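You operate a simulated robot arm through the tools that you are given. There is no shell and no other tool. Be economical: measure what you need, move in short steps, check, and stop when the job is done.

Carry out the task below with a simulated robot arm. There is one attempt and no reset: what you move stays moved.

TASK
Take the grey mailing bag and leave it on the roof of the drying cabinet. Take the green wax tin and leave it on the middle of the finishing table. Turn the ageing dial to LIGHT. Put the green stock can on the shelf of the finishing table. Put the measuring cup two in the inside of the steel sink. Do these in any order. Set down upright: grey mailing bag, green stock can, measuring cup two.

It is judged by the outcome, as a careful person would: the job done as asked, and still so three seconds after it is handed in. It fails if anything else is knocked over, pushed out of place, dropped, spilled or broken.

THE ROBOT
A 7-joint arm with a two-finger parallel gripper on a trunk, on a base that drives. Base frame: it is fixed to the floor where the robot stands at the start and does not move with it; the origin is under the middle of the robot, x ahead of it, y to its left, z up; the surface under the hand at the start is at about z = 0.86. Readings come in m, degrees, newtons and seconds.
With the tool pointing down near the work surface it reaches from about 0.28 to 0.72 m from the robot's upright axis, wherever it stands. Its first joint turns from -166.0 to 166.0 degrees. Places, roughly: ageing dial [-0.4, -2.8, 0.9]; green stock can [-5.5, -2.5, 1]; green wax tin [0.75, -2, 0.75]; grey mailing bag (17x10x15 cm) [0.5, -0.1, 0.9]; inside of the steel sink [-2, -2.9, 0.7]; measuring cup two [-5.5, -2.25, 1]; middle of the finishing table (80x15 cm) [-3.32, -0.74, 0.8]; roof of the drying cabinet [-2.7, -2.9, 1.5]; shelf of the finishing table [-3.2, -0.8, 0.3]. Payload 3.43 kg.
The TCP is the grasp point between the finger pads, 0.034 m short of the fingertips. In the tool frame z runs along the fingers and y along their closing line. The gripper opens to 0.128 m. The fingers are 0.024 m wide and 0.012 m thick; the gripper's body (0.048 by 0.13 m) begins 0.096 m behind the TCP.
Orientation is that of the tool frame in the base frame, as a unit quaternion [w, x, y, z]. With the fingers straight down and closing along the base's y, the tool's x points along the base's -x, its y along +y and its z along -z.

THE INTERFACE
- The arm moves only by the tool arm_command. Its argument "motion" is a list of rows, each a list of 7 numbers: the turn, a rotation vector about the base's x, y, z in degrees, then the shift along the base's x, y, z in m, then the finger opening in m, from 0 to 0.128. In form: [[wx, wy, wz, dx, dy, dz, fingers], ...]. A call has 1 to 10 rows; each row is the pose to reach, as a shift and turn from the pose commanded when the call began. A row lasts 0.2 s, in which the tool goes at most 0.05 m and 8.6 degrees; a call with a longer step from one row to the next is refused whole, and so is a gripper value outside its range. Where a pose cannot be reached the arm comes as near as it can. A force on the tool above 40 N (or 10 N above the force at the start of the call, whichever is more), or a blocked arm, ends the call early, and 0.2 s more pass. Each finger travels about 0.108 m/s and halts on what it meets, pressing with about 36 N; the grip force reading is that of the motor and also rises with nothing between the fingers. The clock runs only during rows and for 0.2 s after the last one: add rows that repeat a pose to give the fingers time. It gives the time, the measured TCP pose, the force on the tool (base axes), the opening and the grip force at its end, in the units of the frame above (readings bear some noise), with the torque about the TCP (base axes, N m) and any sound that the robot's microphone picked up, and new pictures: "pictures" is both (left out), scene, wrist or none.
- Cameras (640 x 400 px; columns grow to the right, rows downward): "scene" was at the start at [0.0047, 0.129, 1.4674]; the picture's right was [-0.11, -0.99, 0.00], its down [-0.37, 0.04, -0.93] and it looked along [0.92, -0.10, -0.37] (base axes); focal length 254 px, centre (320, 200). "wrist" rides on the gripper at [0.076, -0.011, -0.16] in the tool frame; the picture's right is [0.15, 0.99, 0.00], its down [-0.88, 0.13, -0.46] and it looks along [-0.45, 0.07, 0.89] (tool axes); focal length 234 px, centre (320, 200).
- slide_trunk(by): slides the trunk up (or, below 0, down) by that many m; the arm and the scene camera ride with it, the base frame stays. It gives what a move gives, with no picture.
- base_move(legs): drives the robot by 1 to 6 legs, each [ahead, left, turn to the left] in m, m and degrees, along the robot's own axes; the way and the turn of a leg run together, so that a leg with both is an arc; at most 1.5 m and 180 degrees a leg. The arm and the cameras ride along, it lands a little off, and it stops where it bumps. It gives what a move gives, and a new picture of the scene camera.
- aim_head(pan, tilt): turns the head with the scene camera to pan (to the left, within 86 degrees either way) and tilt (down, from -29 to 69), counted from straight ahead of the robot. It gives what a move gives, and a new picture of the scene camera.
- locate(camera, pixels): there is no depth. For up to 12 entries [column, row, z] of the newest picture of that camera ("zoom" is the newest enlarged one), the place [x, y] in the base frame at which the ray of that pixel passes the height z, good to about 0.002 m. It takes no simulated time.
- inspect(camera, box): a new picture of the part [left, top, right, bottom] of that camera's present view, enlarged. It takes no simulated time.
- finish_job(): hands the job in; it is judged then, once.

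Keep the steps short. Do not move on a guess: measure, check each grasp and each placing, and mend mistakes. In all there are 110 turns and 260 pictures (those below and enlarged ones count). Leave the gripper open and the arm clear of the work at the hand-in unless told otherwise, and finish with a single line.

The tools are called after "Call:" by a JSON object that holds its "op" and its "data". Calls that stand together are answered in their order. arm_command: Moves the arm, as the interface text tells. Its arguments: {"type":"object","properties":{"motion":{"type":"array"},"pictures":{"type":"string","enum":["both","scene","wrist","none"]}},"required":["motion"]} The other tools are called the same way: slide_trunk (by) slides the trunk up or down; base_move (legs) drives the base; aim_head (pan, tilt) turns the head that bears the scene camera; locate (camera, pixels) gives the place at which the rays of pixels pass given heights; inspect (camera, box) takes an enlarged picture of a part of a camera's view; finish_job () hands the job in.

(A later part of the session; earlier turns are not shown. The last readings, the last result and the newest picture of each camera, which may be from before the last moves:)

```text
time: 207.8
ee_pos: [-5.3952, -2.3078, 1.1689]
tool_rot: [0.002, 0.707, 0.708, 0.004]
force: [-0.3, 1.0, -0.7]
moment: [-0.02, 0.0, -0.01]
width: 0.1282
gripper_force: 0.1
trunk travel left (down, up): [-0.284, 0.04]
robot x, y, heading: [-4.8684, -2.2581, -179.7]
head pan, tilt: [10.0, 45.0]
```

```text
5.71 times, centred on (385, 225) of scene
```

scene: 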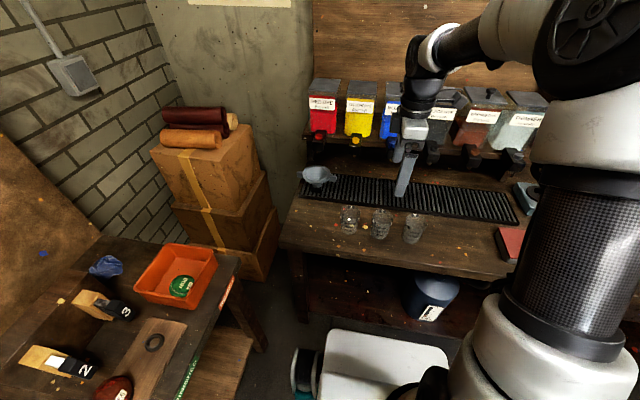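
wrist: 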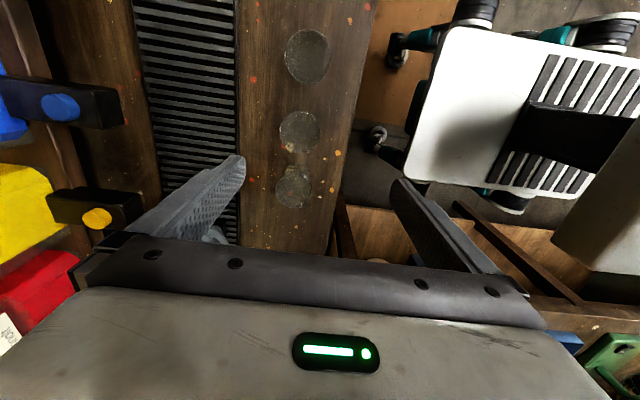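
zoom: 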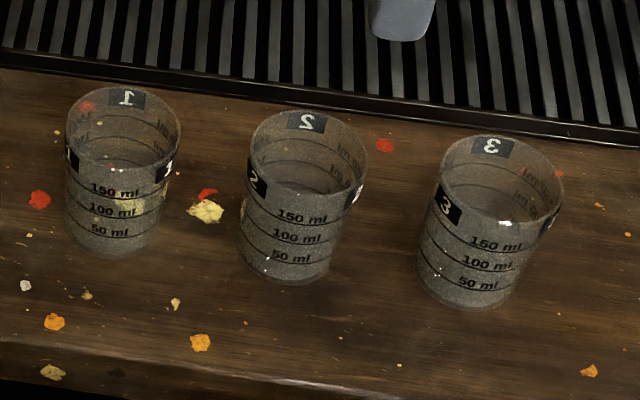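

Call:
{"op": "locate", "data": {"camera": "scene", "pixels": [[382.9, 216.5, 0.93], [382.9, 216.5, 0.95], [382.9, 216.5, 0.97], [380.5, 236, 0.86], [380.5, 236, 0.87]]}}

```text
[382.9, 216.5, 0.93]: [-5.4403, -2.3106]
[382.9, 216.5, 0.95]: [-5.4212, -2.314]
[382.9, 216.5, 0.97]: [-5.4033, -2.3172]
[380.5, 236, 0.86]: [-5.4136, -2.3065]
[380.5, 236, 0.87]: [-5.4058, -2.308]
```

Cup two: axis (−5.421,−2.312), rim z≈0.945. I'll check the dispenser spouts near the palm's path.

Call:
{"op": "locate", "data": {"camera": "wrist", "pixels": [[143, 210, 1.05], [143, 210, 1.1], [125, 100, 1.05], [125, 100, 1.1], [238, 160, 0.875], [238, 60, 0.875]]}}

Call:
{"op": "arm_command", "data": {"motion": [[0, 0, 0, -0.02, -0.004, -0.03, 0.1], [0, 0, 0, -0.026, -0.004, -0.07, 0.1], [0, 0, 0, -0.026, -0.004, -0.11, 0.1], [0, 0, 0, -0.026, -0.004, -0.15, 0.1], [0, 0, 0, -0.026, -0.004, -0.17, 0.1]]}}

```text
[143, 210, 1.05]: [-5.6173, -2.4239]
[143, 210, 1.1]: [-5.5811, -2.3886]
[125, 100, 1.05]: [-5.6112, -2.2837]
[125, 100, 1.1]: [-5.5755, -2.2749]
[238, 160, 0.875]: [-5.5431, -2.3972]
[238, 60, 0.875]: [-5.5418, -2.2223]
```

```text
time: 209.1
ee_pos: [-5.4214, -2.3141, 1.0002]
tool_rot: [0.003, 0.706, 0.708, 0.005]
force: [0.3, 0.5, -0.1]
moment: [0.01, -0.01, -0.01]
width: 0.0999
gripper_force: 0.1
trunk travel left (down, up): [-0.284, 0.04]
robot x, y, heading: [-4.8671, -2.2596, -179.7]
head pan, tilt: [10.0, 45.0]
```

scene: 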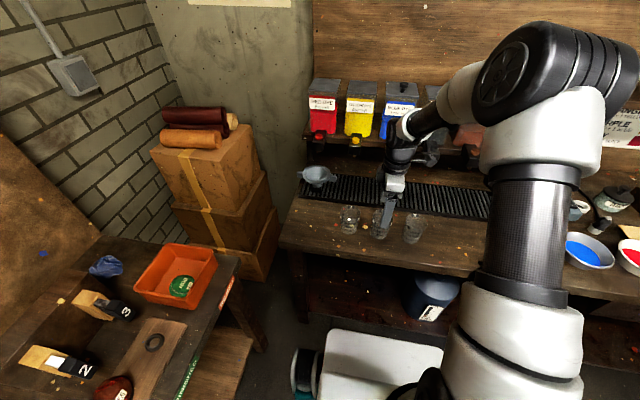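
wrist: 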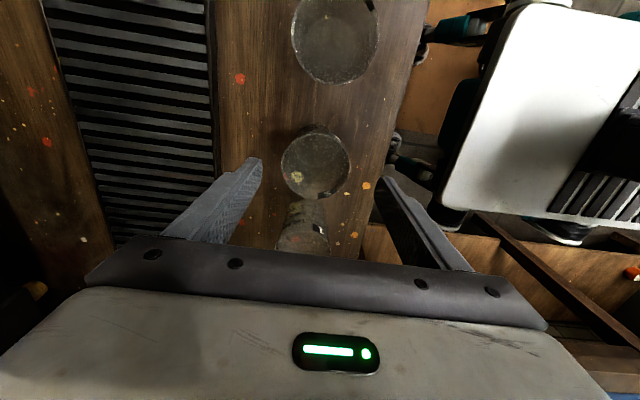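

Call:
{"op": "locate", "data": {"camera": "wrist", "pixels": [[281, 163, 0.945], [350, 163, 0.945], [316, 127, 0.945], [316, 199, 0.945], [335, 40, 0.945]]}}

```text
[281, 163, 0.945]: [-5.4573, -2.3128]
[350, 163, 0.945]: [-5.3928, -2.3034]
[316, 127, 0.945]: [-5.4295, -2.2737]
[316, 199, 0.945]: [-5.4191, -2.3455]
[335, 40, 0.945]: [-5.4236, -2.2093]
```

Center (−5.425,−2.309). Lower to z 0.915 and close gently.

Call:
{"op": "arm_command", "data": {"motion": [[0, 0, 0, -0.003, 0.004, -0.03, 0.1], [0, 0, 0, -0.003, 0.004, -0.06, 0.1], [0, 0, 0, -0.003, 0.004, -0.085, 0.1], [0, 0, 0, -0.003, 0.004, -0.085, 0.1], [0, 0, 0, -0.003, 0.004, -0.085, 0.085], [0, 0, 0, -0.003, 0.004, -0.085, 0.07], [0, 0, 0, -0.003, 0.004, -0.085, 0.06], [0, 0, 0, -0.003, 0.004, -0.085, 0.05], [0, 0, 0, -0.003, 0.004, -0.085, 0.045]]}}

```text
time: 211.1
ee_pos: [-5.423, -2.309, 0.9154]
tool_rot: [0.003, 0.706, 0.708, 0.006]
force: [0.2, 0.4, -0.3]
moment: [-0.01, 0.0, -0.01]
width: 0.0646
gripper_force: 35.9
trunk travel left (down, up): [-0.284, 0.04]
robot x, y, heading: [-4.8661, -2.2621, -179.7]
head pan, tilt: [10.0, 45.0]
```

scene: 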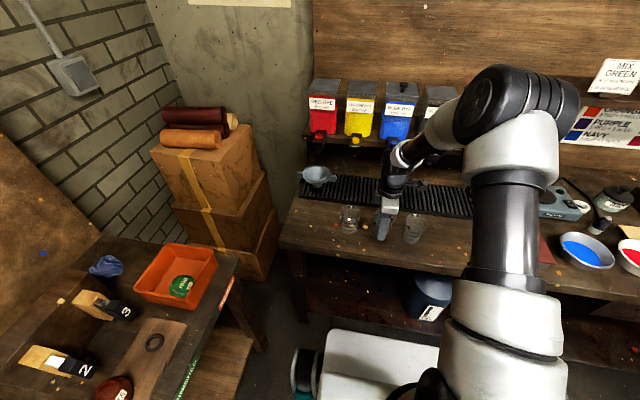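
wrist: 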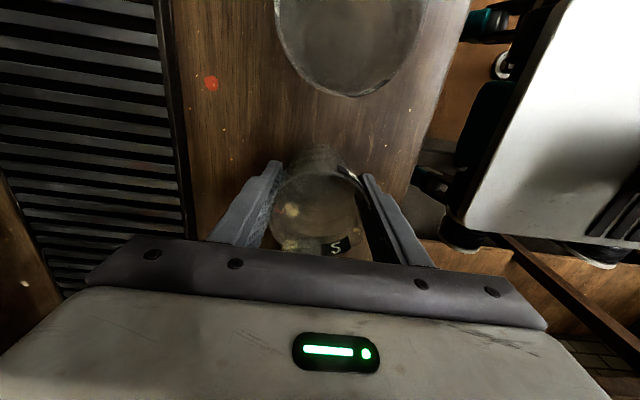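

Cup two is gripped (its "2" label shows). Lift straight up.

Call:
{"op": "arm_command", "data": {"motion": [[0, 0, 0, 0, 0, 0.02, 0.045], [0, 0, 0, 0, 0, 0.06, 0.045], [0, 0, 0, 0, 0, 0.1, 0.045], [0, 0, 0, 0, 0, 0.14, 0.045], [0, 0, 0, 0.04, 0.02, 0.16, 0.045], [0, 0, 0, 0.08, 0.04, 0.17, 0.045], [0, 0, 0, 0.1, 0.05, 0.18, 0.045], [0, 0, 0, 0.1, 0.05, 0.18, 0.045]]}}

```text
time: 212.8
ee_pos: [-5.3213, -2.2607, 1.0948]
tool_rot: [0.003, 0.706, 0.708, 0.005]
force: [0.3, -0.7, -0.3]
moment: [0.0, 0.0, 0.03]
width: 0.0648
gripper_force: 35.7
trunk travel left (down, up): [-0.284, 0.04]
robot x, y, heading: [-4.8697, -2.263, -179.8]
head pan, tilt: [10.0, 45.0]
```

scene: 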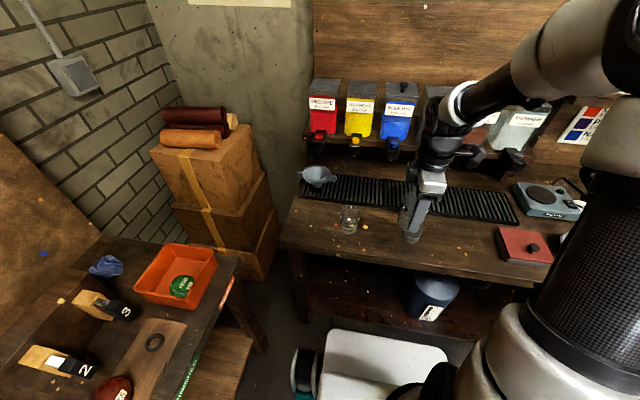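
wrist: 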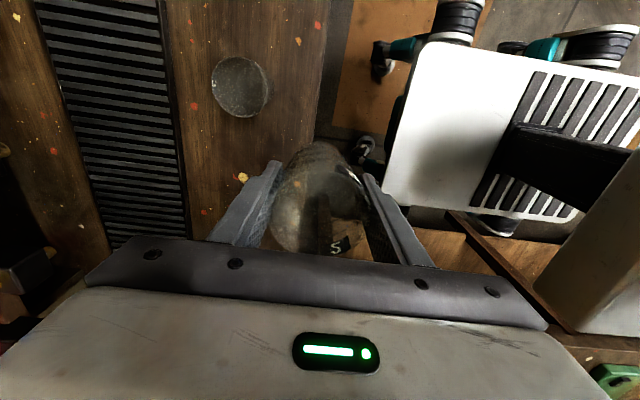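

Cup lifted. Drive back along the aisle to the sink and turn to face it.

Call:
{"op": "base_move", "data": {"legs": [[-0.6, -0.2, 0], [-1.4, 0, 0], [-0.8, 0, 0], [0, 0, 90]]}}

Call:
{"op": "aim_head", "data": {"pan": 0, "tilt": 40}}

```text
time: 230.8
ee_pos: [-2.0665, -2.5053, 1.0956]
tool_rot: [-0.001, -0.008, 1.0, 0.006]
force: [-0.1, -0.7, 0.0]
moment: [-0.01, -0.02, -0.01]
width: 0.0646
gripper_force: 35.5
trunk travel left (down, up): [-0.284, 0.04]
robot x, y, heading: [-2.0771, -2.0494, -88.5]
head pan, tilt: [10.0, 45.0]
```

scene: 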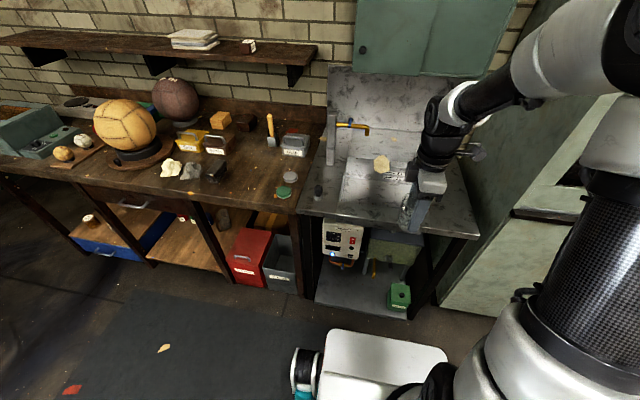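

```text
time: 231.5
ee_pos: [-2.0672, -2.507, 1.0955]
tool_rot: [-0.002, -0.008, 1.0, 0.007]
force: [0.2, 0.3, -0.4]
moment: [-0.01, 0.02, 0.02]
width: 0.0648
gripper_force: 35.4
trunk travel left (down, up): [-0.284, 0.04]
robot x, y, heading: [-2.071, -2.0522, -88.6]
head pan, tilt: [0.0, 40.0]
```

scene: 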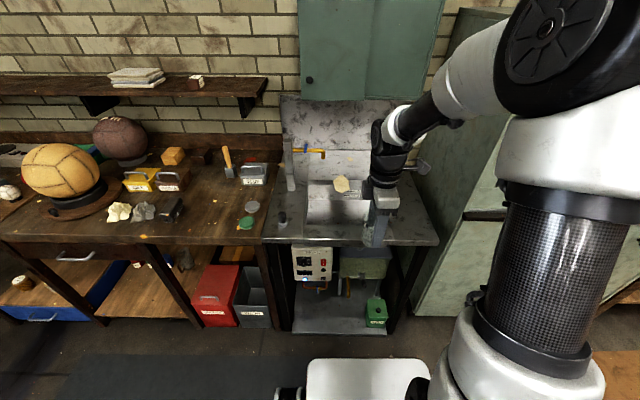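

Call:
{"op": "inspect", "data": {"camera": "scene", "box": [255, 120, 455, 260]}}

Call:
{"op": "inspect", "data": {"camera": "wrist", "box": [0, 0, 640, 400]}}

Call:
{"op": "locate", "data": {"camera": "scene", "pixels": [[311, 180, 0.86], [306, 219, 0.86], [365, 182, 0.86], [262, 240, 0.86], [437, 243, 0.86]]}}

```text
2.86 times, centred on (355, 190) of scene
```

zoom: 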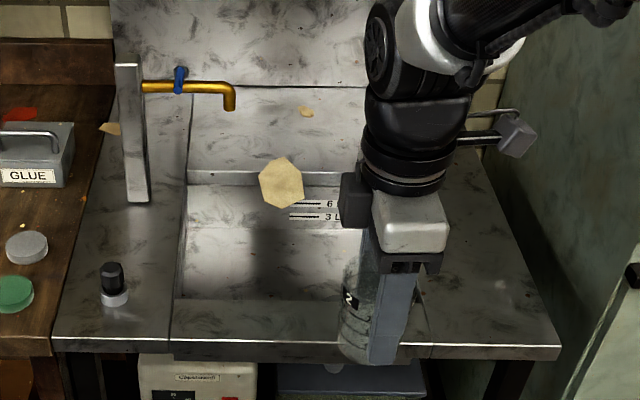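

```text
1.00 times, centred on (320, 200) of wrist (not enlarged: the box is as wide or as high as the picture)
```

zoom: 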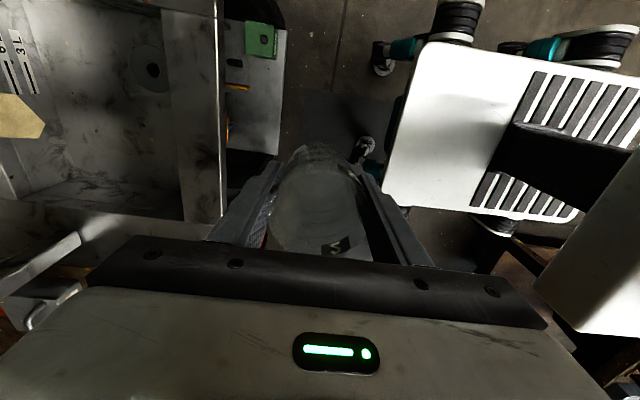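

```text
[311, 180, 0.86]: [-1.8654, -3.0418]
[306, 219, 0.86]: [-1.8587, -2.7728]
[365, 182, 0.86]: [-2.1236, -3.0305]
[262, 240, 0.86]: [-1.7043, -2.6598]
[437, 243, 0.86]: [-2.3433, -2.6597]
```

Call:
{"op": "locate", "data": {"camera": "wrist", "pixels": [[150, 70, 0.7], [45, 128, 0.7], [10, 95, 0.7], [185, 215, 0.7], [172, 90, 0.7], [70, 180, 0.7], [220, 220, 0.86], [218, 20, 0.86], [160, 10, 0.7]]}}

```text
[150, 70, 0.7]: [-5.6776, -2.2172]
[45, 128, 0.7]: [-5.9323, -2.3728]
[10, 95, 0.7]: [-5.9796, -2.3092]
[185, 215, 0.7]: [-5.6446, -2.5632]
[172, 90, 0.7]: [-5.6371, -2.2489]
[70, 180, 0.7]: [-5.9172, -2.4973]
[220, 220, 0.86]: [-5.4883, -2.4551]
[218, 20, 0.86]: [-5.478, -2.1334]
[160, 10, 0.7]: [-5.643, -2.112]
```

Call:
{"op": "base_move", "data": {"legs": [[0.12, 0, -1]]}}

Call:
{"op": "arm_command", "data": {"motion": [[0, 0, 0, 0, -0.04, 0.0, 0.045], [0, 0, 0, 0, -0.08, 0, 0.045], [0, 0, 0, 0, -0.12, 0, 0.045], [0, 0, 0, 0, -0.16, 0, 0.045]]}}

```text
time: 232.7
ee_pos: [-2.0725, -2.6247, 1.0963]
tool_rot: [-0.001, -0.001, 1.0, 0.005]
force: [0.3, -0.2, 1.0]
moment: [0.01, 0.03, 0.02]
width: 0.0646
gripper_force: 36.0
trunk travel left (down, up): [-0.284, 0.04]
robot x, y, heading: [-2.0749, -2.1693, -89.4]
head pan, tilt: [0.0, 40.0]
```

scene: 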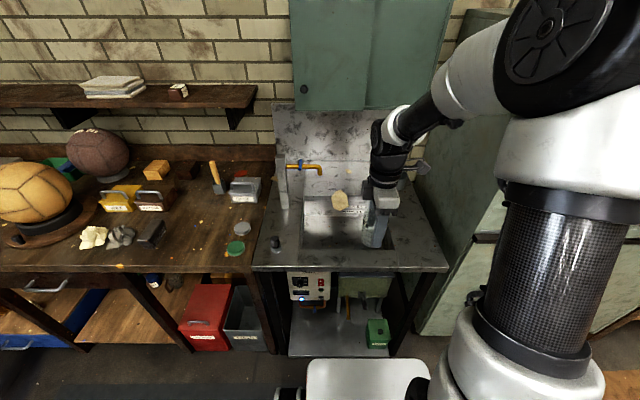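

```text
time: 233.7
ee_pos: [-2.0718, -2.7843, 1.0956]
tool_rot: [-0.001, 0.0, 1.0, 0.005]
force: [-0.4, -0.6, -0.6]
moment: [0.0, 0.01, -0.02]
width: 0.0641
gripper_force: 35.4
trunk travel left (down, up): [-0.284, 0.04]
robot x, y, heading: [-2.0757, -2.1667, -89.5]
head pan, tilt: [0.0, 40.0]
```

scene: 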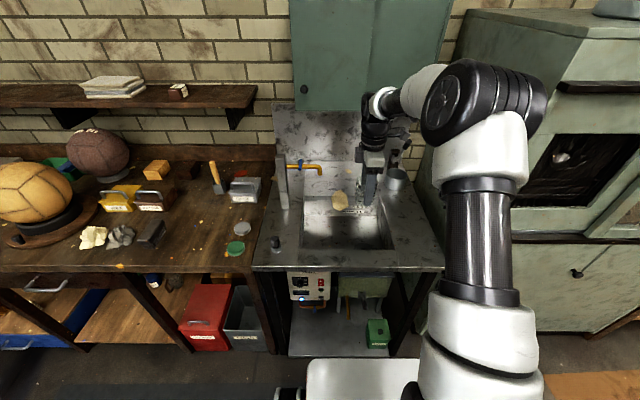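
wrist: 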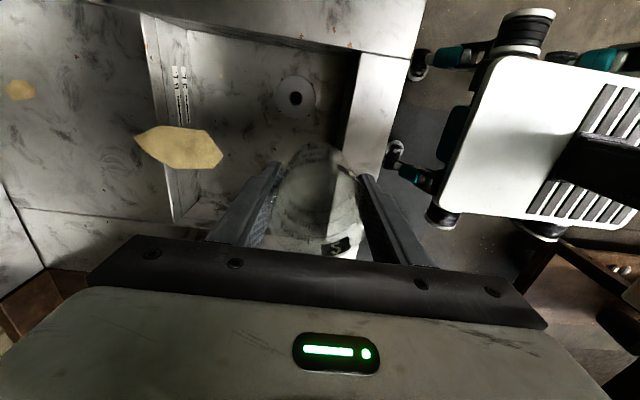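

Call:
{"op": "locate", "data": {"camera": "wrist", "pixels": [[296, 97, 0.7], [355, 60, 0.7], [195, 200, 0.7], [405, 60, 0.86], [172, 215, 0.86], [150, 40, 0.86], [215, 160, 0.7], [215, 160, 0.86], [300, 45, 0.7], [410, 55, 0.86]]}}

Call:
{"op": "inspect", "data": {"camera": "scene", "box": [245, 120, 465, 280]}}

Call:
{"op": "locate", "data": {"camera": "scene", "pixels": [[304, 197, 0.86], [300, 248, 0.86], [392, 248, 0.86], [377, 197, 0.86], [302, 247, 0.7], [340, 200, 0.7], [340, 200, 0.86], [320, 172, 1.0]]}}

```text
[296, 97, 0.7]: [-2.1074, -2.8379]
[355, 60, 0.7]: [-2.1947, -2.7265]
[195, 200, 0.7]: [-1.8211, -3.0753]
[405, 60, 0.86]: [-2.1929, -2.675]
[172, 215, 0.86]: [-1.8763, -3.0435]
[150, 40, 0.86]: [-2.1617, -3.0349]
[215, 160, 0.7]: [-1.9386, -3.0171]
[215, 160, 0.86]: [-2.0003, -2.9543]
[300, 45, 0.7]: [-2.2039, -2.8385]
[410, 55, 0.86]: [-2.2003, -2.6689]
```

```text
2.50 times, centred on (355, 200) of scene
```

zoom: 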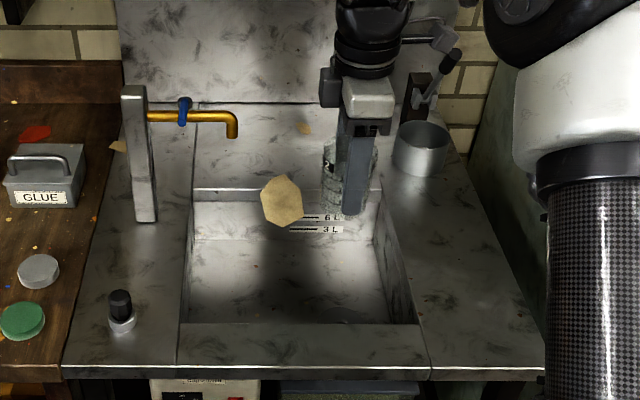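

```text
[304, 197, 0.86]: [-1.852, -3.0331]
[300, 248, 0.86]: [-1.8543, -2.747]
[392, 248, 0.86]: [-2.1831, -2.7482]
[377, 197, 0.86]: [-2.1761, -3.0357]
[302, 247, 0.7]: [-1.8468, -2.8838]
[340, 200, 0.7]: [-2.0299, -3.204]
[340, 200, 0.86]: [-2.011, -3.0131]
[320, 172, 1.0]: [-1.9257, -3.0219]
```

Call:
{"op": "locate", "data": {"camera": "wrist", "pixels": [[178, 148, 0.7], [178, 148, 0.86], [178, 148, 0.8], [222, 152, 0.8], [222, 152, 0.75], [135, 138, 0.86]]}}

Call:
{"op": "locate", "data": {"camera": "scene", "pixels": [[340, 200, 0.8], [340, 190, 0.86], [342, 211, 0.8], [342, 211, 0.75], [342, 211, 0.86]]}}

```text
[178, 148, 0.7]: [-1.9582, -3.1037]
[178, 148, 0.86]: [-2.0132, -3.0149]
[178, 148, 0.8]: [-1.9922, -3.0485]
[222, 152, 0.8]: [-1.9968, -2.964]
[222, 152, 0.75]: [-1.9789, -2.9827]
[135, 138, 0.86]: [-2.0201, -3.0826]
```

```text
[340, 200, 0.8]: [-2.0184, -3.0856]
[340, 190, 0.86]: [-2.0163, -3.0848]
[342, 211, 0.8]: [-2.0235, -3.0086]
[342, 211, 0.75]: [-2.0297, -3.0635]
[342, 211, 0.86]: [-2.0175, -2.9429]
```

The basin is x −1.855…−2.18, y −2.75…−3.035; the yellow piece lies on the rear rim (y<−2.94), and the drain is at (−2.107,−2.838). Target (−2.00,−2.85). Base 8 cm ahead, then over the spot.

Call:
{"op": "base_move", "data": {"legs": [[0.07, 0, -0.5]]}}

Call:
{"op": "arm_command", "data": {"motion": [[0, 0, 0, 0.036, 0, -0.02, 0.045], [0, 0, 0, 0.072, 0, -0.04, 0.045], [0, 0, 0, 0.072, 0.0, -0.08, 0.045], [0, 0, 0, 0.072, 0.0, -0.08, 0.045]]}}

```text
time: 234.8
ee_pos: [-2.0768, -2.8561, 1.0954]
tool_rot: [-0.002, 0.005, 1.0, 0.005]
force: [-0.8, 0.4, -0.8]
moment: [0.03, 0.0, -0.01]
width: 0.0645
gripper_force: 35.9
trunk travel left (down, up): [-0.284, 0.04]
robot x, y, heading: [-2.0733, -2.2391, -89.9]
head pan, tilt: [0.0, 40.0]
```

scene: 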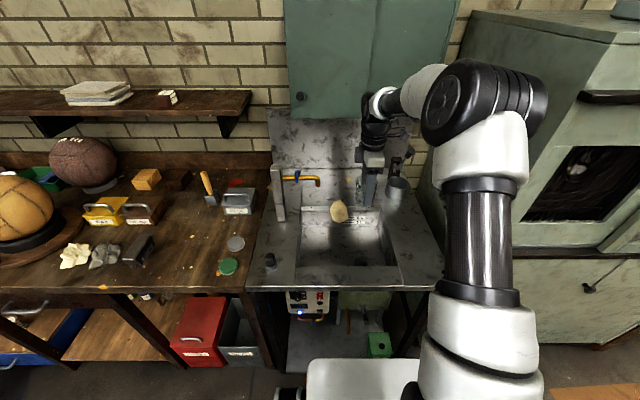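

```text
time: 235.8
ee_pos: [-2.0044, -2.853, 1.0162]
tool_rot: [-0.001, 0.004, 1.0, 0.006]
force: [0.4, -0.2, -0.1]
moment: [0.01, -0.01, 0.02]
width: 0.0644
gripper_force: 35.9
trunk travel left (down, up): [-0.284, 0.04]
robot x, y, heading: [-2.0716, -2.2395, -90.0]
head pan, tilt: [0.0, 40.0]
```

scene: 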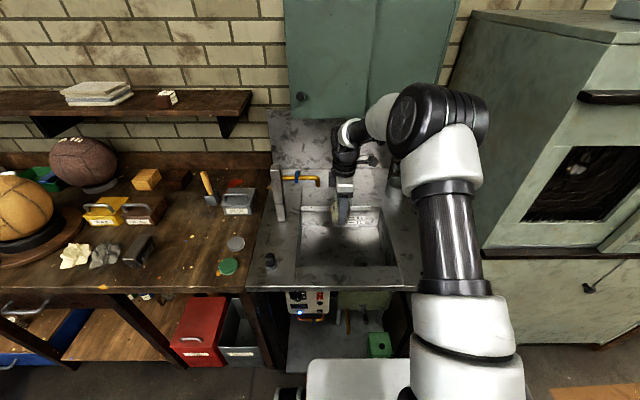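
wrist: 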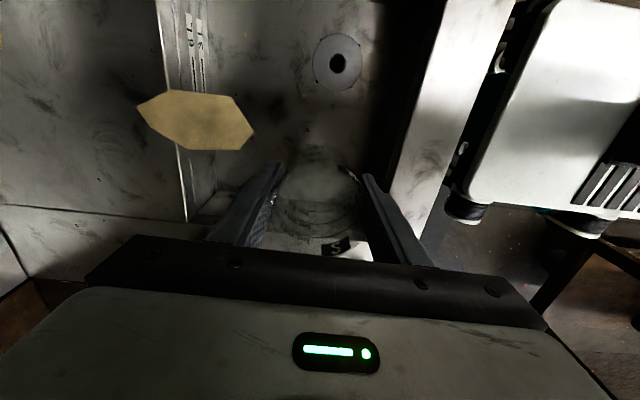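

Good alignment. Descend into the basin, then fine steps to contact.

Call:
{"op": "arm_command", "data": {"motion": [[0, 0, 0, 0, 0.012, -0.04, 0.045], [0, 0, 0, 0, 0.012, -0.08, 0.045], [0, 0, 0, 0, 0.012, -0.12, 0.045], [0, 0, 0, 0, 0.012, -0.16, 0.045], [0, 0, 0, 0, 0.012, -0.2, 0.045], [0, 0, 0, 0, 0.012, -0.23, 0.045], [0, 0, 0, 0, 0.012, -0.24, 0.045], [0, 0, 0, 0, 0.012, -0.248, 0.045]]}}

```text
time: 237.5
ee_pos: [-2.0028, -2.847, 0.7766]
tool_rot: [-0.001, 0.005, 1.0, 0.001]
force: [-0.9, 3.1, 17.7]
moment: [-0.17, 0.14, -0.01]
width: 0.0645
gripper_force: 35.9
trunk travel left (down, up): [-0.284, 0.04]
robot x, y, heading: [-2.0764, -2.2405, -90.2]
head pan, tilt: [0.0, 40.0]
stopped in row 8: the force on the tool passed its limit at 64 N (the readings are from after the stop); the commanded pose is now the measured one
```

scene: 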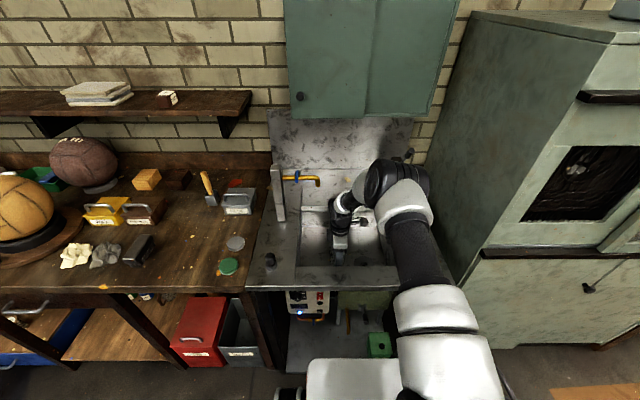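
wrist: 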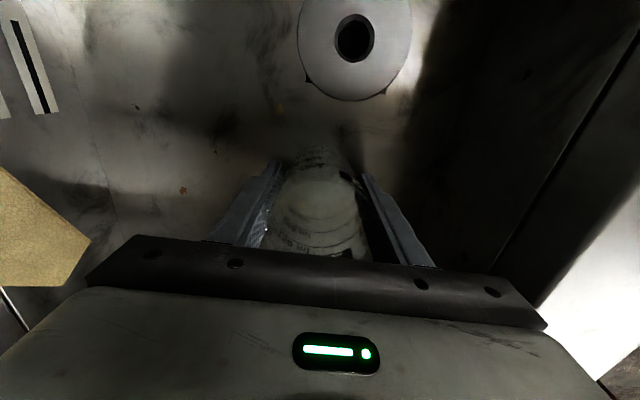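

The cup is on the basin floor. Ease up 2 mm and open slightly.

Call:
{"op": "arm_command", "data": {"motion": [[0, 0, 0, 0, 0, 0.001, 0.055], [0, 0, 0, 0, 0, 0.001, 0.075], [0, 0, 0, 0, 0, 0.001, 0.085], [0, 0, 0, 0, 0, 0.001, 0.085]], "pictures": "wrist"}}

Call:
{"op": "arm_command", "data": {"motion": [[0, 0, 0, 0, 0, 0.03, 0.085], [0, 0, 0, 0, 0, 0.07, 0.085], [0, 0, 0, 0, 0, 0.11, 0.085], [0, 0, 0, 0, 0, 0.15, 0.085], [0, 0, 0, 0, 0, 0.2, 0.085], [0, 0, 0, 0, 0, 0.25, 0.085], [0, 0, 0, 0, 0.0, 0.3, 0.1], [0, 0, 0, -0.03, 0.03, 0.32, 0.1]]}}

```text
time: 238.5
ee_pos: [-2.0031, -2.8446, 0.7765]
tool_rot: [-0.001, 0.004, 1.0, 0.003]
force: [0.6, -0.5, -0.3]
moment: [-0.01, 0.01, -0.02]
width: 0.0852
gripper_force: 0.2
trunk travel left (down, up): [-0.284, 0.04]
robot x, y, heading: [-2.0715, -2.2365, -90.0]
head pan, tilt: [0.0, 40.0]
```

wrist: 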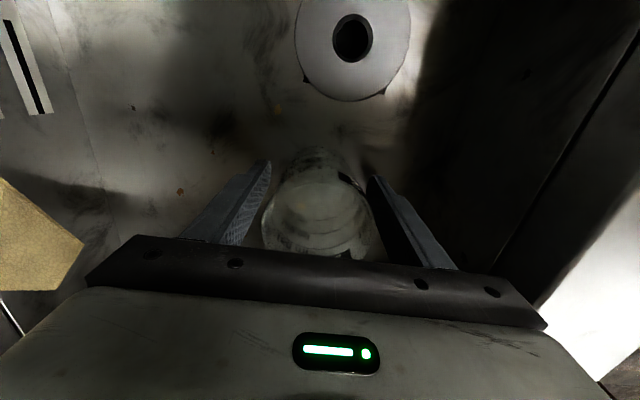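

```text
time: 240.3
ee_pos: [-2.0326, -2.8148, 1.095]
tool_rot: [0.0, 0.004, 1.0, 0.003]
force: [0.5, -0.6, 0.0]
moment: [0.02, 0.01, -0.04]
width: 0.1001
gripper_force: 0.0
trunk travel left (down, up): [-0.284, 0.04]
robot x, y, heading: [-2.0704, -2.2391, -90.5]
head pan, tilt: [0.0, 40.0]
```

scene: 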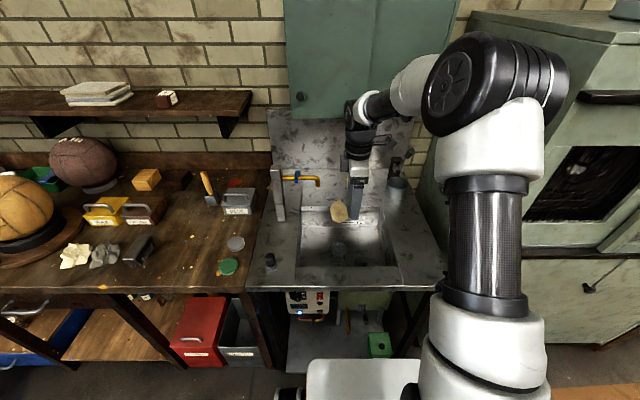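
wrist: 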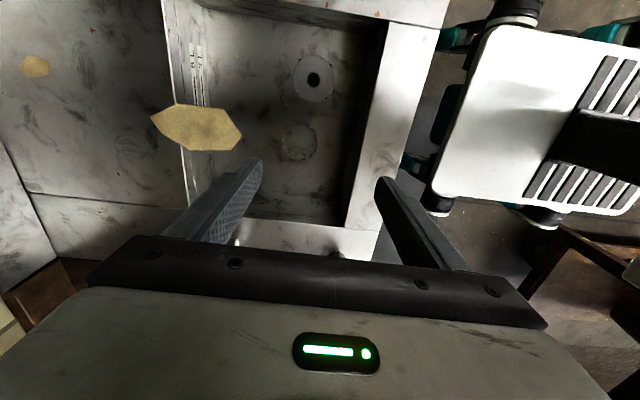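

Cup two stands upright in the basin. Next the ageing dial: pull the arm in and strafe left (+x).

Call:
{"op": "arm_command", "data": {"motion": [[0, 0, 0, 0, 0.03, 0.03, 0.1], [0, 0, 0, 0, 0.06, 0.06, 0.1], [0, 0, 0, 0, 0.1, 0.09, 0.1], [0, 0, 0, 0, 0.14, 0.12, 0.1], [0, 0, 0, 0, 0.16, 0.14, 0.1]], "pictures": "none"}}

Call:
{"op": "base_move", "data": {"legs": [[-0.15, 0, 0.5], [0, 1.4, 0], [0, 0.2, 0]]}}

```text
time: 241.5
ee_pos: [-2.0342, -2.654, 1.2348]
tool_rot: [-0.001, 0.004, 1.0, 0.004]
force: [0.0, 0.7, 0.0]
moment: [0.04, -0.01, 0.02]
width: 0.0999
gripper_force: 0.1
trunk travel left (down, up): [-0.284, 0.04]
robot x, y, heading: [-2.0761, -2.239, -90.0]
head pan, tilt: [0.0, 40.0]
```

```text
time: 258.0
ee_pos: [-0.4631, -2.4984, 1.2334]
tool_rot: [-0.001, 0.002, 1.0, 0.003]
force: [0.9, -0.2, -0.5]
moment: [0.0, 0.05, -0.01]
width: 0.1
gripper_force: 0.1
trunk travel left (down, up): [-0.284, 0.04]
robot x, y, heading: [-0.503, -2.0817, -89.8]
head pan, tilt: [0.0, 40.0]
```

scene: 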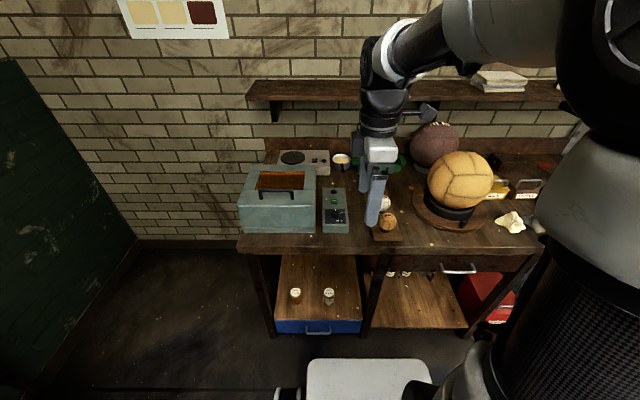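

The control unit is at about (335,212). Zooming.

Call:
{"op": "inspect", "data": {"camera": "scene", "box": [305, 180, 365, 240]}}

Call:
{"op": "locate", "data": {"camera": "scene", "pixels": [[335, 215, 0.92], [335, 200, 0.92], [335, 232, 0.86], [270, 180, 1.0]]}}

```text
6.67 times, centred on (335, 210) of scene
```

zoom: 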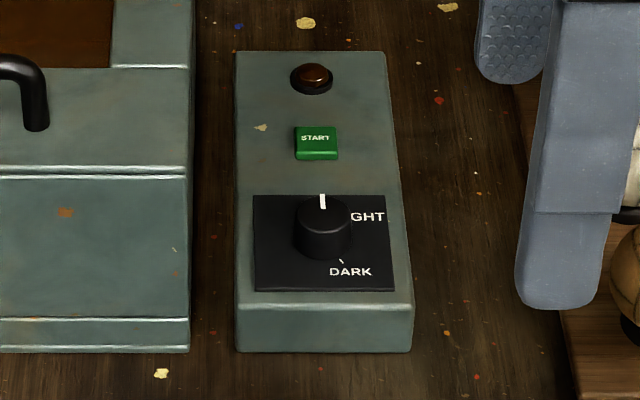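

```text
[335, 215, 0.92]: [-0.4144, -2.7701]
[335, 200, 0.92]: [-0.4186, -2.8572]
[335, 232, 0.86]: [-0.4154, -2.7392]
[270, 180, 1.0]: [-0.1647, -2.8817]
```

The dial's pointer is at 12 o'clock (away from me), LIGHT is at the upper right and DARK at the lower right, partly hidden. I'll go closer and look from above.

Call:
{"op": "base_move", "data": {"legs": [[0.1, 0.05, 0]]}}

Call:
{"op": "arm_command", "data": {"motion": [[0, 0, 0, 0.0, -0.04, -0.01, 0.08], [0, 0, 0, 0.0, -0.08, -0.02, 0.06], [0, 0, 0, 0.0, -0.12, -0.03, 0.06], [0, 0, 0, 0, -0.16, -0.04, 0.06], [0, 0, 0, 0, -0.17, -0.06, 0.06]]}}

Call:
{"op": "inspect", "data": {"camera": "wrist", "box": [200, 60, 440, 220]}}

```text
time: 259.2
ee_pos: [-0.4156, -2.599, 1.2338]
tool_rot: [-0.002, 0.003, 1.0, 0.004]
force: [-1.2, -0.7, -1.1]
moment: [0.01, -0.04, -0.02]
width: 0.1001
gripper_force: 0.1
trunk travel left (down, up): [-0.284, 0.04]
robot x, y, heading: [-0.4508, -2.1865, -89.9]
head pan, tilt: [0.0, 40.0]
```

scene: 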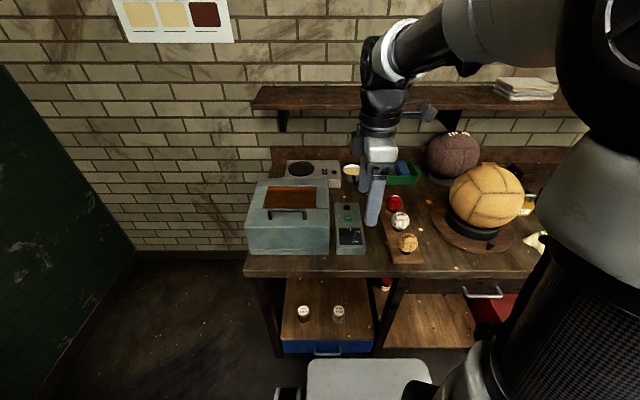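

```text
time: 260.4
ee_pos: [-0.4134, -2.7699, 1.1737]
tool_rot: [-0.001, 0.003, 1.0, 0.003]
force: [-0.1, -1.0, 0.7]
moment: [0.01, -0.01, 0.02]
width: 0.06
gripper_force: 0.1
trunk travel left (down, up): [-0.284, 0.04]
robot x, y, heading: [-0.4511, -2.1857, -90.1]
head pan, tilt: [0.0, 40.0]
```

scene: 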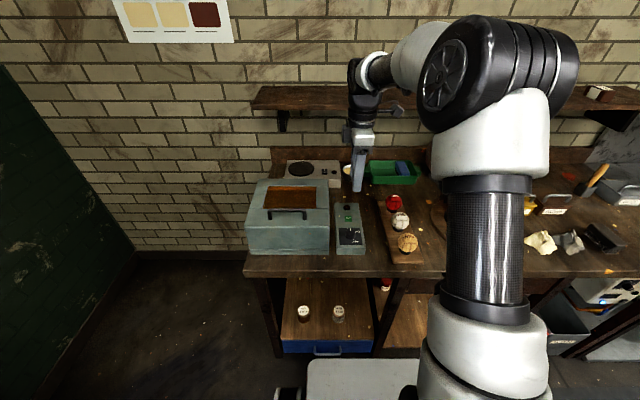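
wrist: 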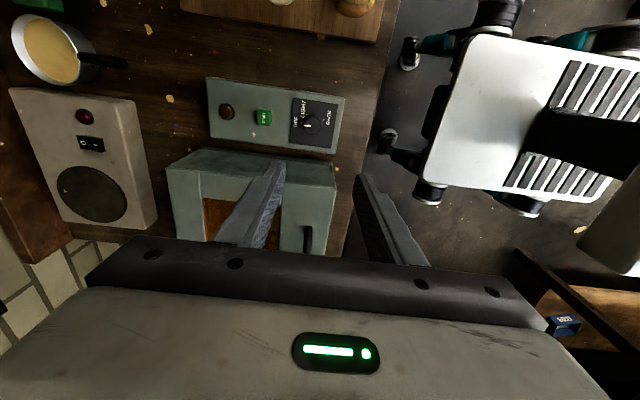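

```text
2.50 times, centred on (320, 140) of wrist
```

zoom: 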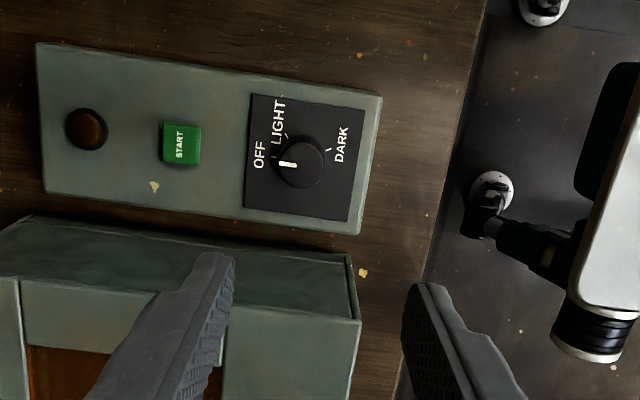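

Call:
{"op": "inspect", "data": {"camera": "wrist", "box": [280, 90, 350, 160]}}

Call:
{"op": "locate", "data": {"camera": "zoom", "pixels": [[320, 200, 0.92]]}}

```text
5.71 times, centred on (315, 125) of wrist
```

zoom: 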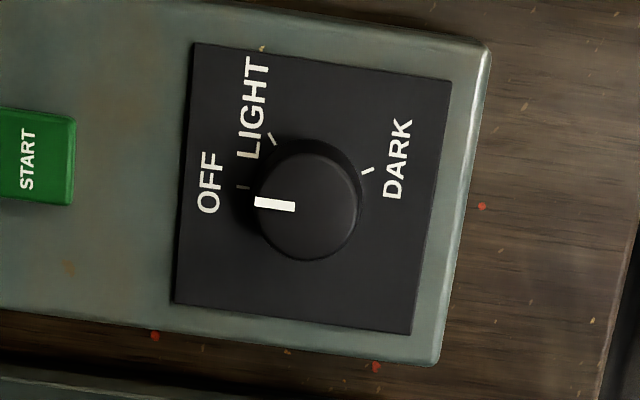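

```text
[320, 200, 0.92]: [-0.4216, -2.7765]
```

Call:
{"op": "locate", "data": {"camera": "zoom", "pixels": [[242, 187, 0.91], [272, 140, 0.91], [368, 171, 0.91], [193, 42, 0.91], [452, 80, 0.91], [410, 333, 0.91], [175, 303, 0.91], [307, 207, 0.93], [307, 207, 0.94], [258, 203, 0.94], [293, 206, 0.94]]}}

Call:
{"op": "locate", "data": {"camera": "scene", "pixels": [[350, 229, 0.93], [350, 229, 0.94], [350, 229, 0.92], [349, 254, 0.86]]}}

Call:
{"op": "inspect", "data": {"camera": "scene", "box": [325, 195, 375, 260]}}

```text
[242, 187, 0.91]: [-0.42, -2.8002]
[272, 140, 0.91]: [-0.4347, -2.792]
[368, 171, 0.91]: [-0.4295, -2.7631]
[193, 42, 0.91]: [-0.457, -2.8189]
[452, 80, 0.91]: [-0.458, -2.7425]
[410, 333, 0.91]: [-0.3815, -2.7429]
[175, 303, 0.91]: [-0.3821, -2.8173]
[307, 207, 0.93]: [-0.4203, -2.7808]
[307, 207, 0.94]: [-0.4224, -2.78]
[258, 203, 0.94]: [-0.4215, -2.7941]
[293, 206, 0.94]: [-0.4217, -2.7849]
```

```text
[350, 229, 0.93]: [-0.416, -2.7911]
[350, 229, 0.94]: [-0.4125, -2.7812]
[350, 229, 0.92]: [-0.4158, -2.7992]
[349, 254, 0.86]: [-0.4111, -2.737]
```

```text
6.15 times, centred on (350, 228) of scene
```

zoom: 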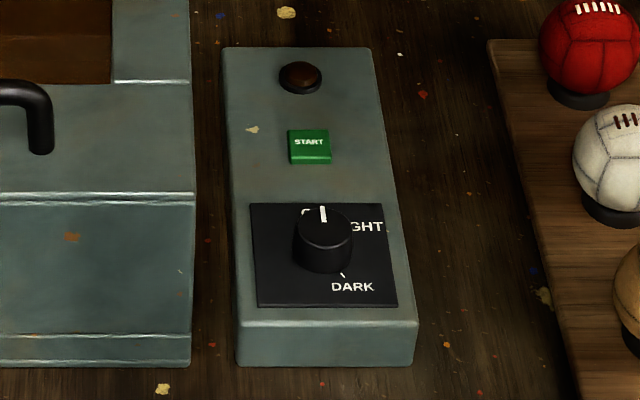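

The knob is at (−0.420,−2.780), radius ~1.5 cm. LIGHT's tick is 51° clockwise (seen from above) from OFF. I'll check the neighbouring box's height near the hand.

Call:
{"op": "locate", "data": {"camera": "wrist", "pixels": [[308, 228, 0.98], [308, 228, 1.04], [335, 163, 0.98], [335, 163, 1.04], [335, 163, 0.92]]}}

Call:
{"op": "locate", "data": {"camera": "scene", "pixels": [[307, 216, 0.98], [307, 216, 1.04], [330, 226, 0.98], [330, 226, 1.04], [330, 226, 0.92], [329, 183, 0.98], [329, 183, 1.04]]}}

```text
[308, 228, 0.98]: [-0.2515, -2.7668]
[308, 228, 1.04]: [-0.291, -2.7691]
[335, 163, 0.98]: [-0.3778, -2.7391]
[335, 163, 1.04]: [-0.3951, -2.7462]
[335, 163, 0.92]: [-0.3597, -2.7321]
```

```text
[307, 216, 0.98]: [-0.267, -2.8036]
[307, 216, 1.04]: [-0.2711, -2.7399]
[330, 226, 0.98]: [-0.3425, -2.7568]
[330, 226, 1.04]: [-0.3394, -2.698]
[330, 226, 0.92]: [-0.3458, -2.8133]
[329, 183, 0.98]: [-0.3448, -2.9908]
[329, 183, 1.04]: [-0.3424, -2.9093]
```

Box top is below ~1.01, so the palm (z≥1.04) clears it. Lower over the knob with fingers 5 cm open, stopping above first.

Call:
{"op": "arm_command", "data": {"motion": [[0, 0, 0, -0.0066, -0.01, -0.04, 0.05], [0, 0, 0, -0.0066, -0.01, -0.08, 0.05], [0, 0, 0, -0.0066, -0.01, -0.12, 0.05], [0, 0, 0, -0.0066, -0.01, -0.16, 0.05], [0, 0, 0, -0.0066, -0.01, -0.185, 0.05], [0, 0, 0, -0.0066, -0.01, -0.185, 0.05]]}}

Call:
{"op": "inspect", "data": {"camera": "scene", "box": [315, 180, 385, 260]}}

Call:
{"op": "inspect", "data": {"camera": "wrist", "box": [240, 120, 400, 260]}}

```text
time: 261.8
ee_pos: [-0.421, -2.7779, 0.9914]
tool_rot: [-0.002, 0.002, 1.0, 0.003]
force: [0.0, 1.0, -0.3]
moment: [0.01, 0.0, 0.02]
width: 0.0498
gripper_force: 0.1
trunk travel left (down, up): [-0.284, 0.04]
robot x, y, heading: [-0.4562, -2.1842, -90.2]
head pan, tilt: [0.0, 40.0]
```

scene: 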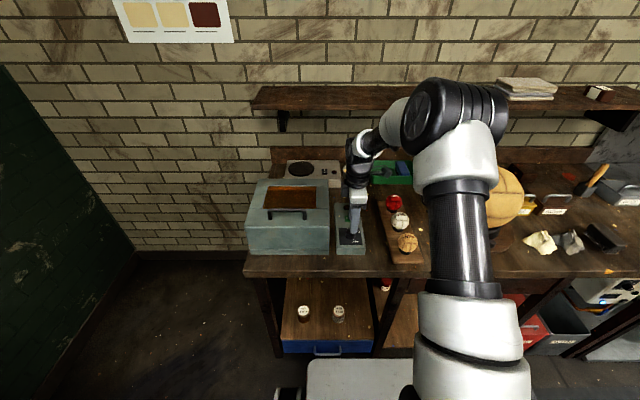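
wrist: 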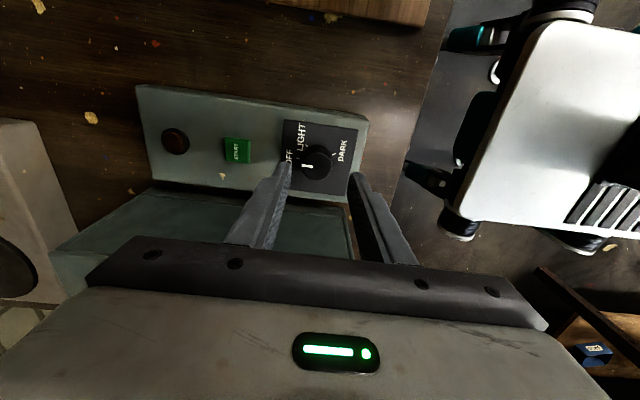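

```text
5.00 times, centred on (350, 220) of scene
```

zoom: 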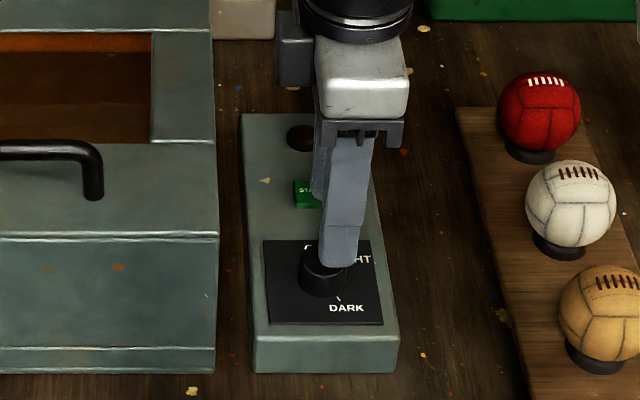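

```text
2.86 times, centred on (320, 190) of wrist
```

zoom: 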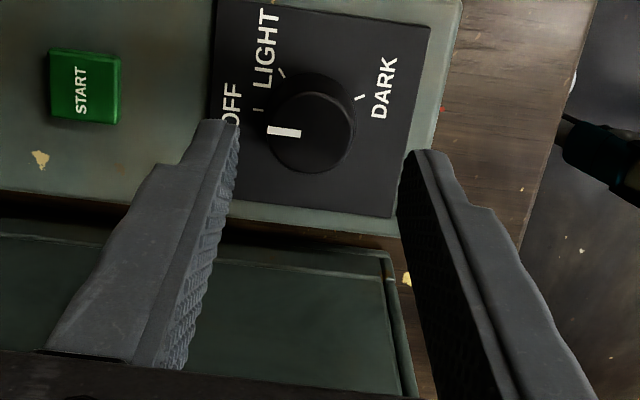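

Call:
{"op": "locate", "data": {"camera": "zoom", "pixels": [[432, 28, 0.91], [395, 217, 0.91], [432, 28, 0.9], [395, 217, 0.9], [432, 28, 0.92], [395, 217, 0.92], [312, 132, 0.93], [312, 132, 0.94], [281, 73, 0.91], [360, 98, 0.91]]}}

```text
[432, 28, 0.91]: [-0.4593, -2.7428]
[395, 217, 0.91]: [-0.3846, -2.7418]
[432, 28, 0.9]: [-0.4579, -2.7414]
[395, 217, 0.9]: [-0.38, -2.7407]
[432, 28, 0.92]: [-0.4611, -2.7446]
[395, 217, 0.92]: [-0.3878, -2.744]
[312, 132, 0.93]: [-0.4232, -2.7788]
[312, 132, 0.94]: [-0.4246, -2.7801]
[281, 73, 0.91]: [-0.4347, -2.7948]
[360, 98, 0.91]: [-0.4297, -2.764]
```

The panel is at z≈0.905 and the knob top at ~0.93. Lower to TCP 0.945, close on the knob.

Call:
{"op": "arm_command", "data": {"motion": [[0, 0, 0, 0, -0.002, -0.025, 0.05], [0, 0, 0, 0, -0.002, -0.04, 0.05], [0, 0, 0, 0, -0.002, -0.046, 0.05], [0, 0, 0, 0, -0.002, -0.046, 0.04], [0, 0, 0, 0, -0.002, -0.046, 0.032], [0, 0, 0, 0, -0.002, -0.046, 0.026], [0, 0, 0, 0, -0.002, -0.046, 0.02], [0, 0, 0, 0, -0.002, -0.046, 0.02]]}}

Call:
{"op": "inspect", "data": {"camera": "wrist", "box": [240, 120, 400, 260]}}

```text
time: 263.6
ee_pos: [-0.4212, -2.7806, 0.944]
tool_rot: [0.0, 0.004, 1.0, 0.003]
force: [-0.5, -7.0, -1.4]
moment: [-0.39, -0.07, -0.01]
width: 0.0323
gripper_force: 45.0
trunk travel left (down, up): [-0.284, 0.04]
robot x, y, heading: [-0.4528, -2.1851, -90.0]
head pan, tilt: [0.0, 40.0]
```

scene: 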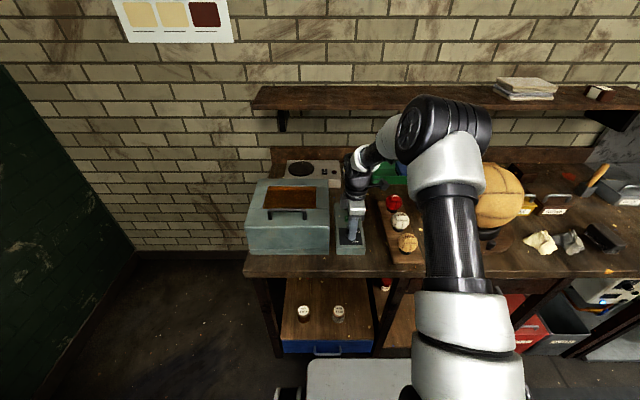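
wrist: 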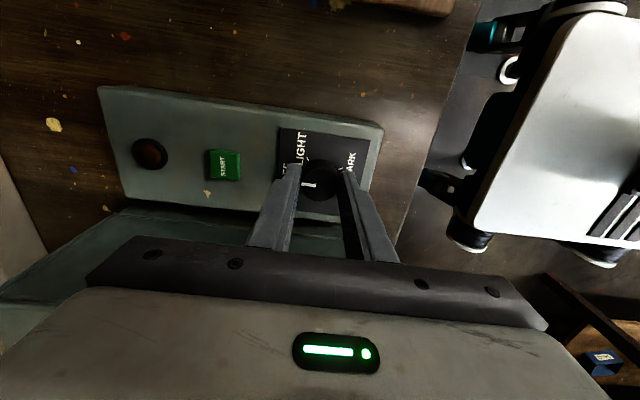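

```text
2.86 times, centred on (320, 190) of wrist
```

zoom: 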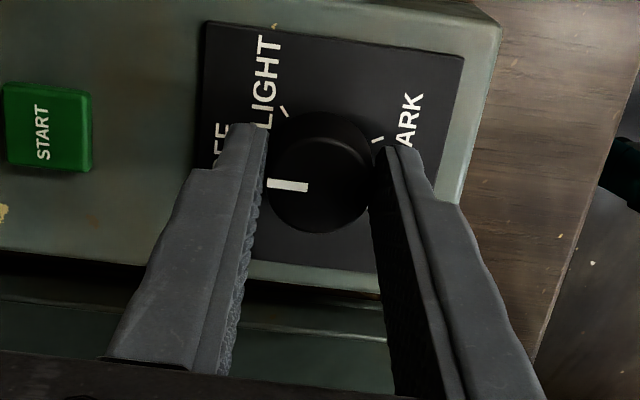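

Knob gripped (3.2 cm). Turn −51° about z (clockwise from above).

Call:
{"op": "arm_command", "data": {"motion": [[0, 0, -6, 0, 0, 0, 0.02], [0, 0, -13, 0, 0, 0, 0.02], [0, 0, -20, 0, 0, 0, 0.02], [0, 0, -27, 0, 0, 0, 0.02], [0, 0, -34, 0, 0, 0, 0.02], [0, 0, -41, 0, 0, 0, 0.02], [0, 0, -47, 0, 0, 0, 0.02], [0, 0, -52, 0, 0, 0, 0.02], [0, 0, -52, 0, 0, 0, 0.02]]}}

Call:
{"op": "inspect", "data": {"camera": "wrist", "box": [240, 120, 400, 260]}}

```text
time: 265.6
ee_pos: [-0.4204, -2.7785, 0.9443]
tool_rot: [0.0, 0.441, 0.897, 0.004]
force: [2.8, 15.9, 16.7]
moment: [0.97, 0.09, 0.0]
width: 0.0326
gripper_force: 45.0
trunk travel left (down, up): [-0.284, 0.04]
robot x, y, heading: [-0.4513, -2.1829, -89.7]
head pan, tilt: [0.0, 40.0]
```

scene: 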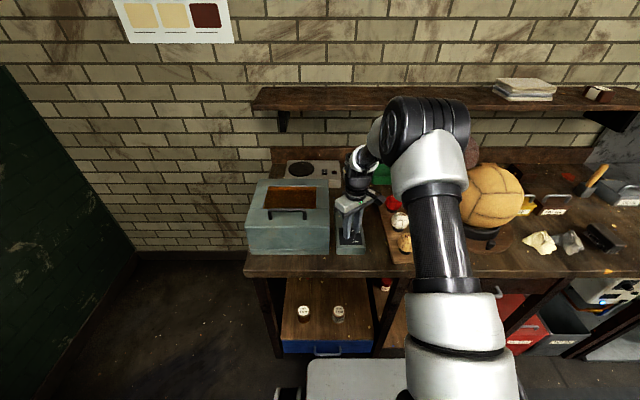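
wrist: 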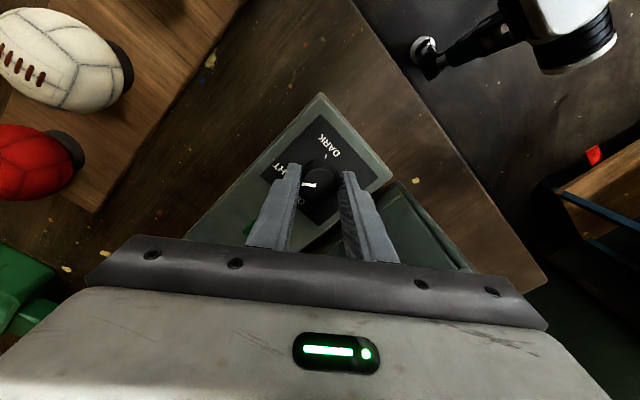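

```text
2.86 times, centred on (320, 190) of wrist
```

zoom: 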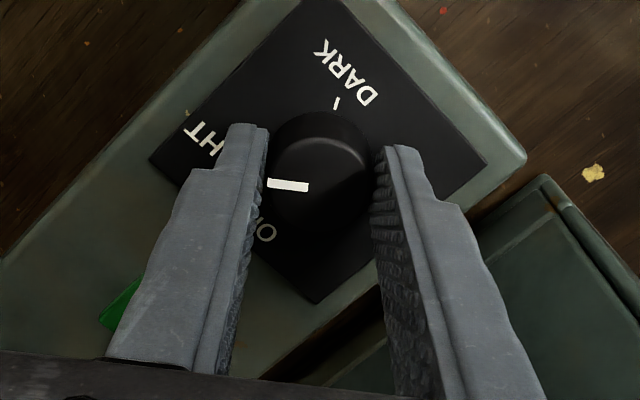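

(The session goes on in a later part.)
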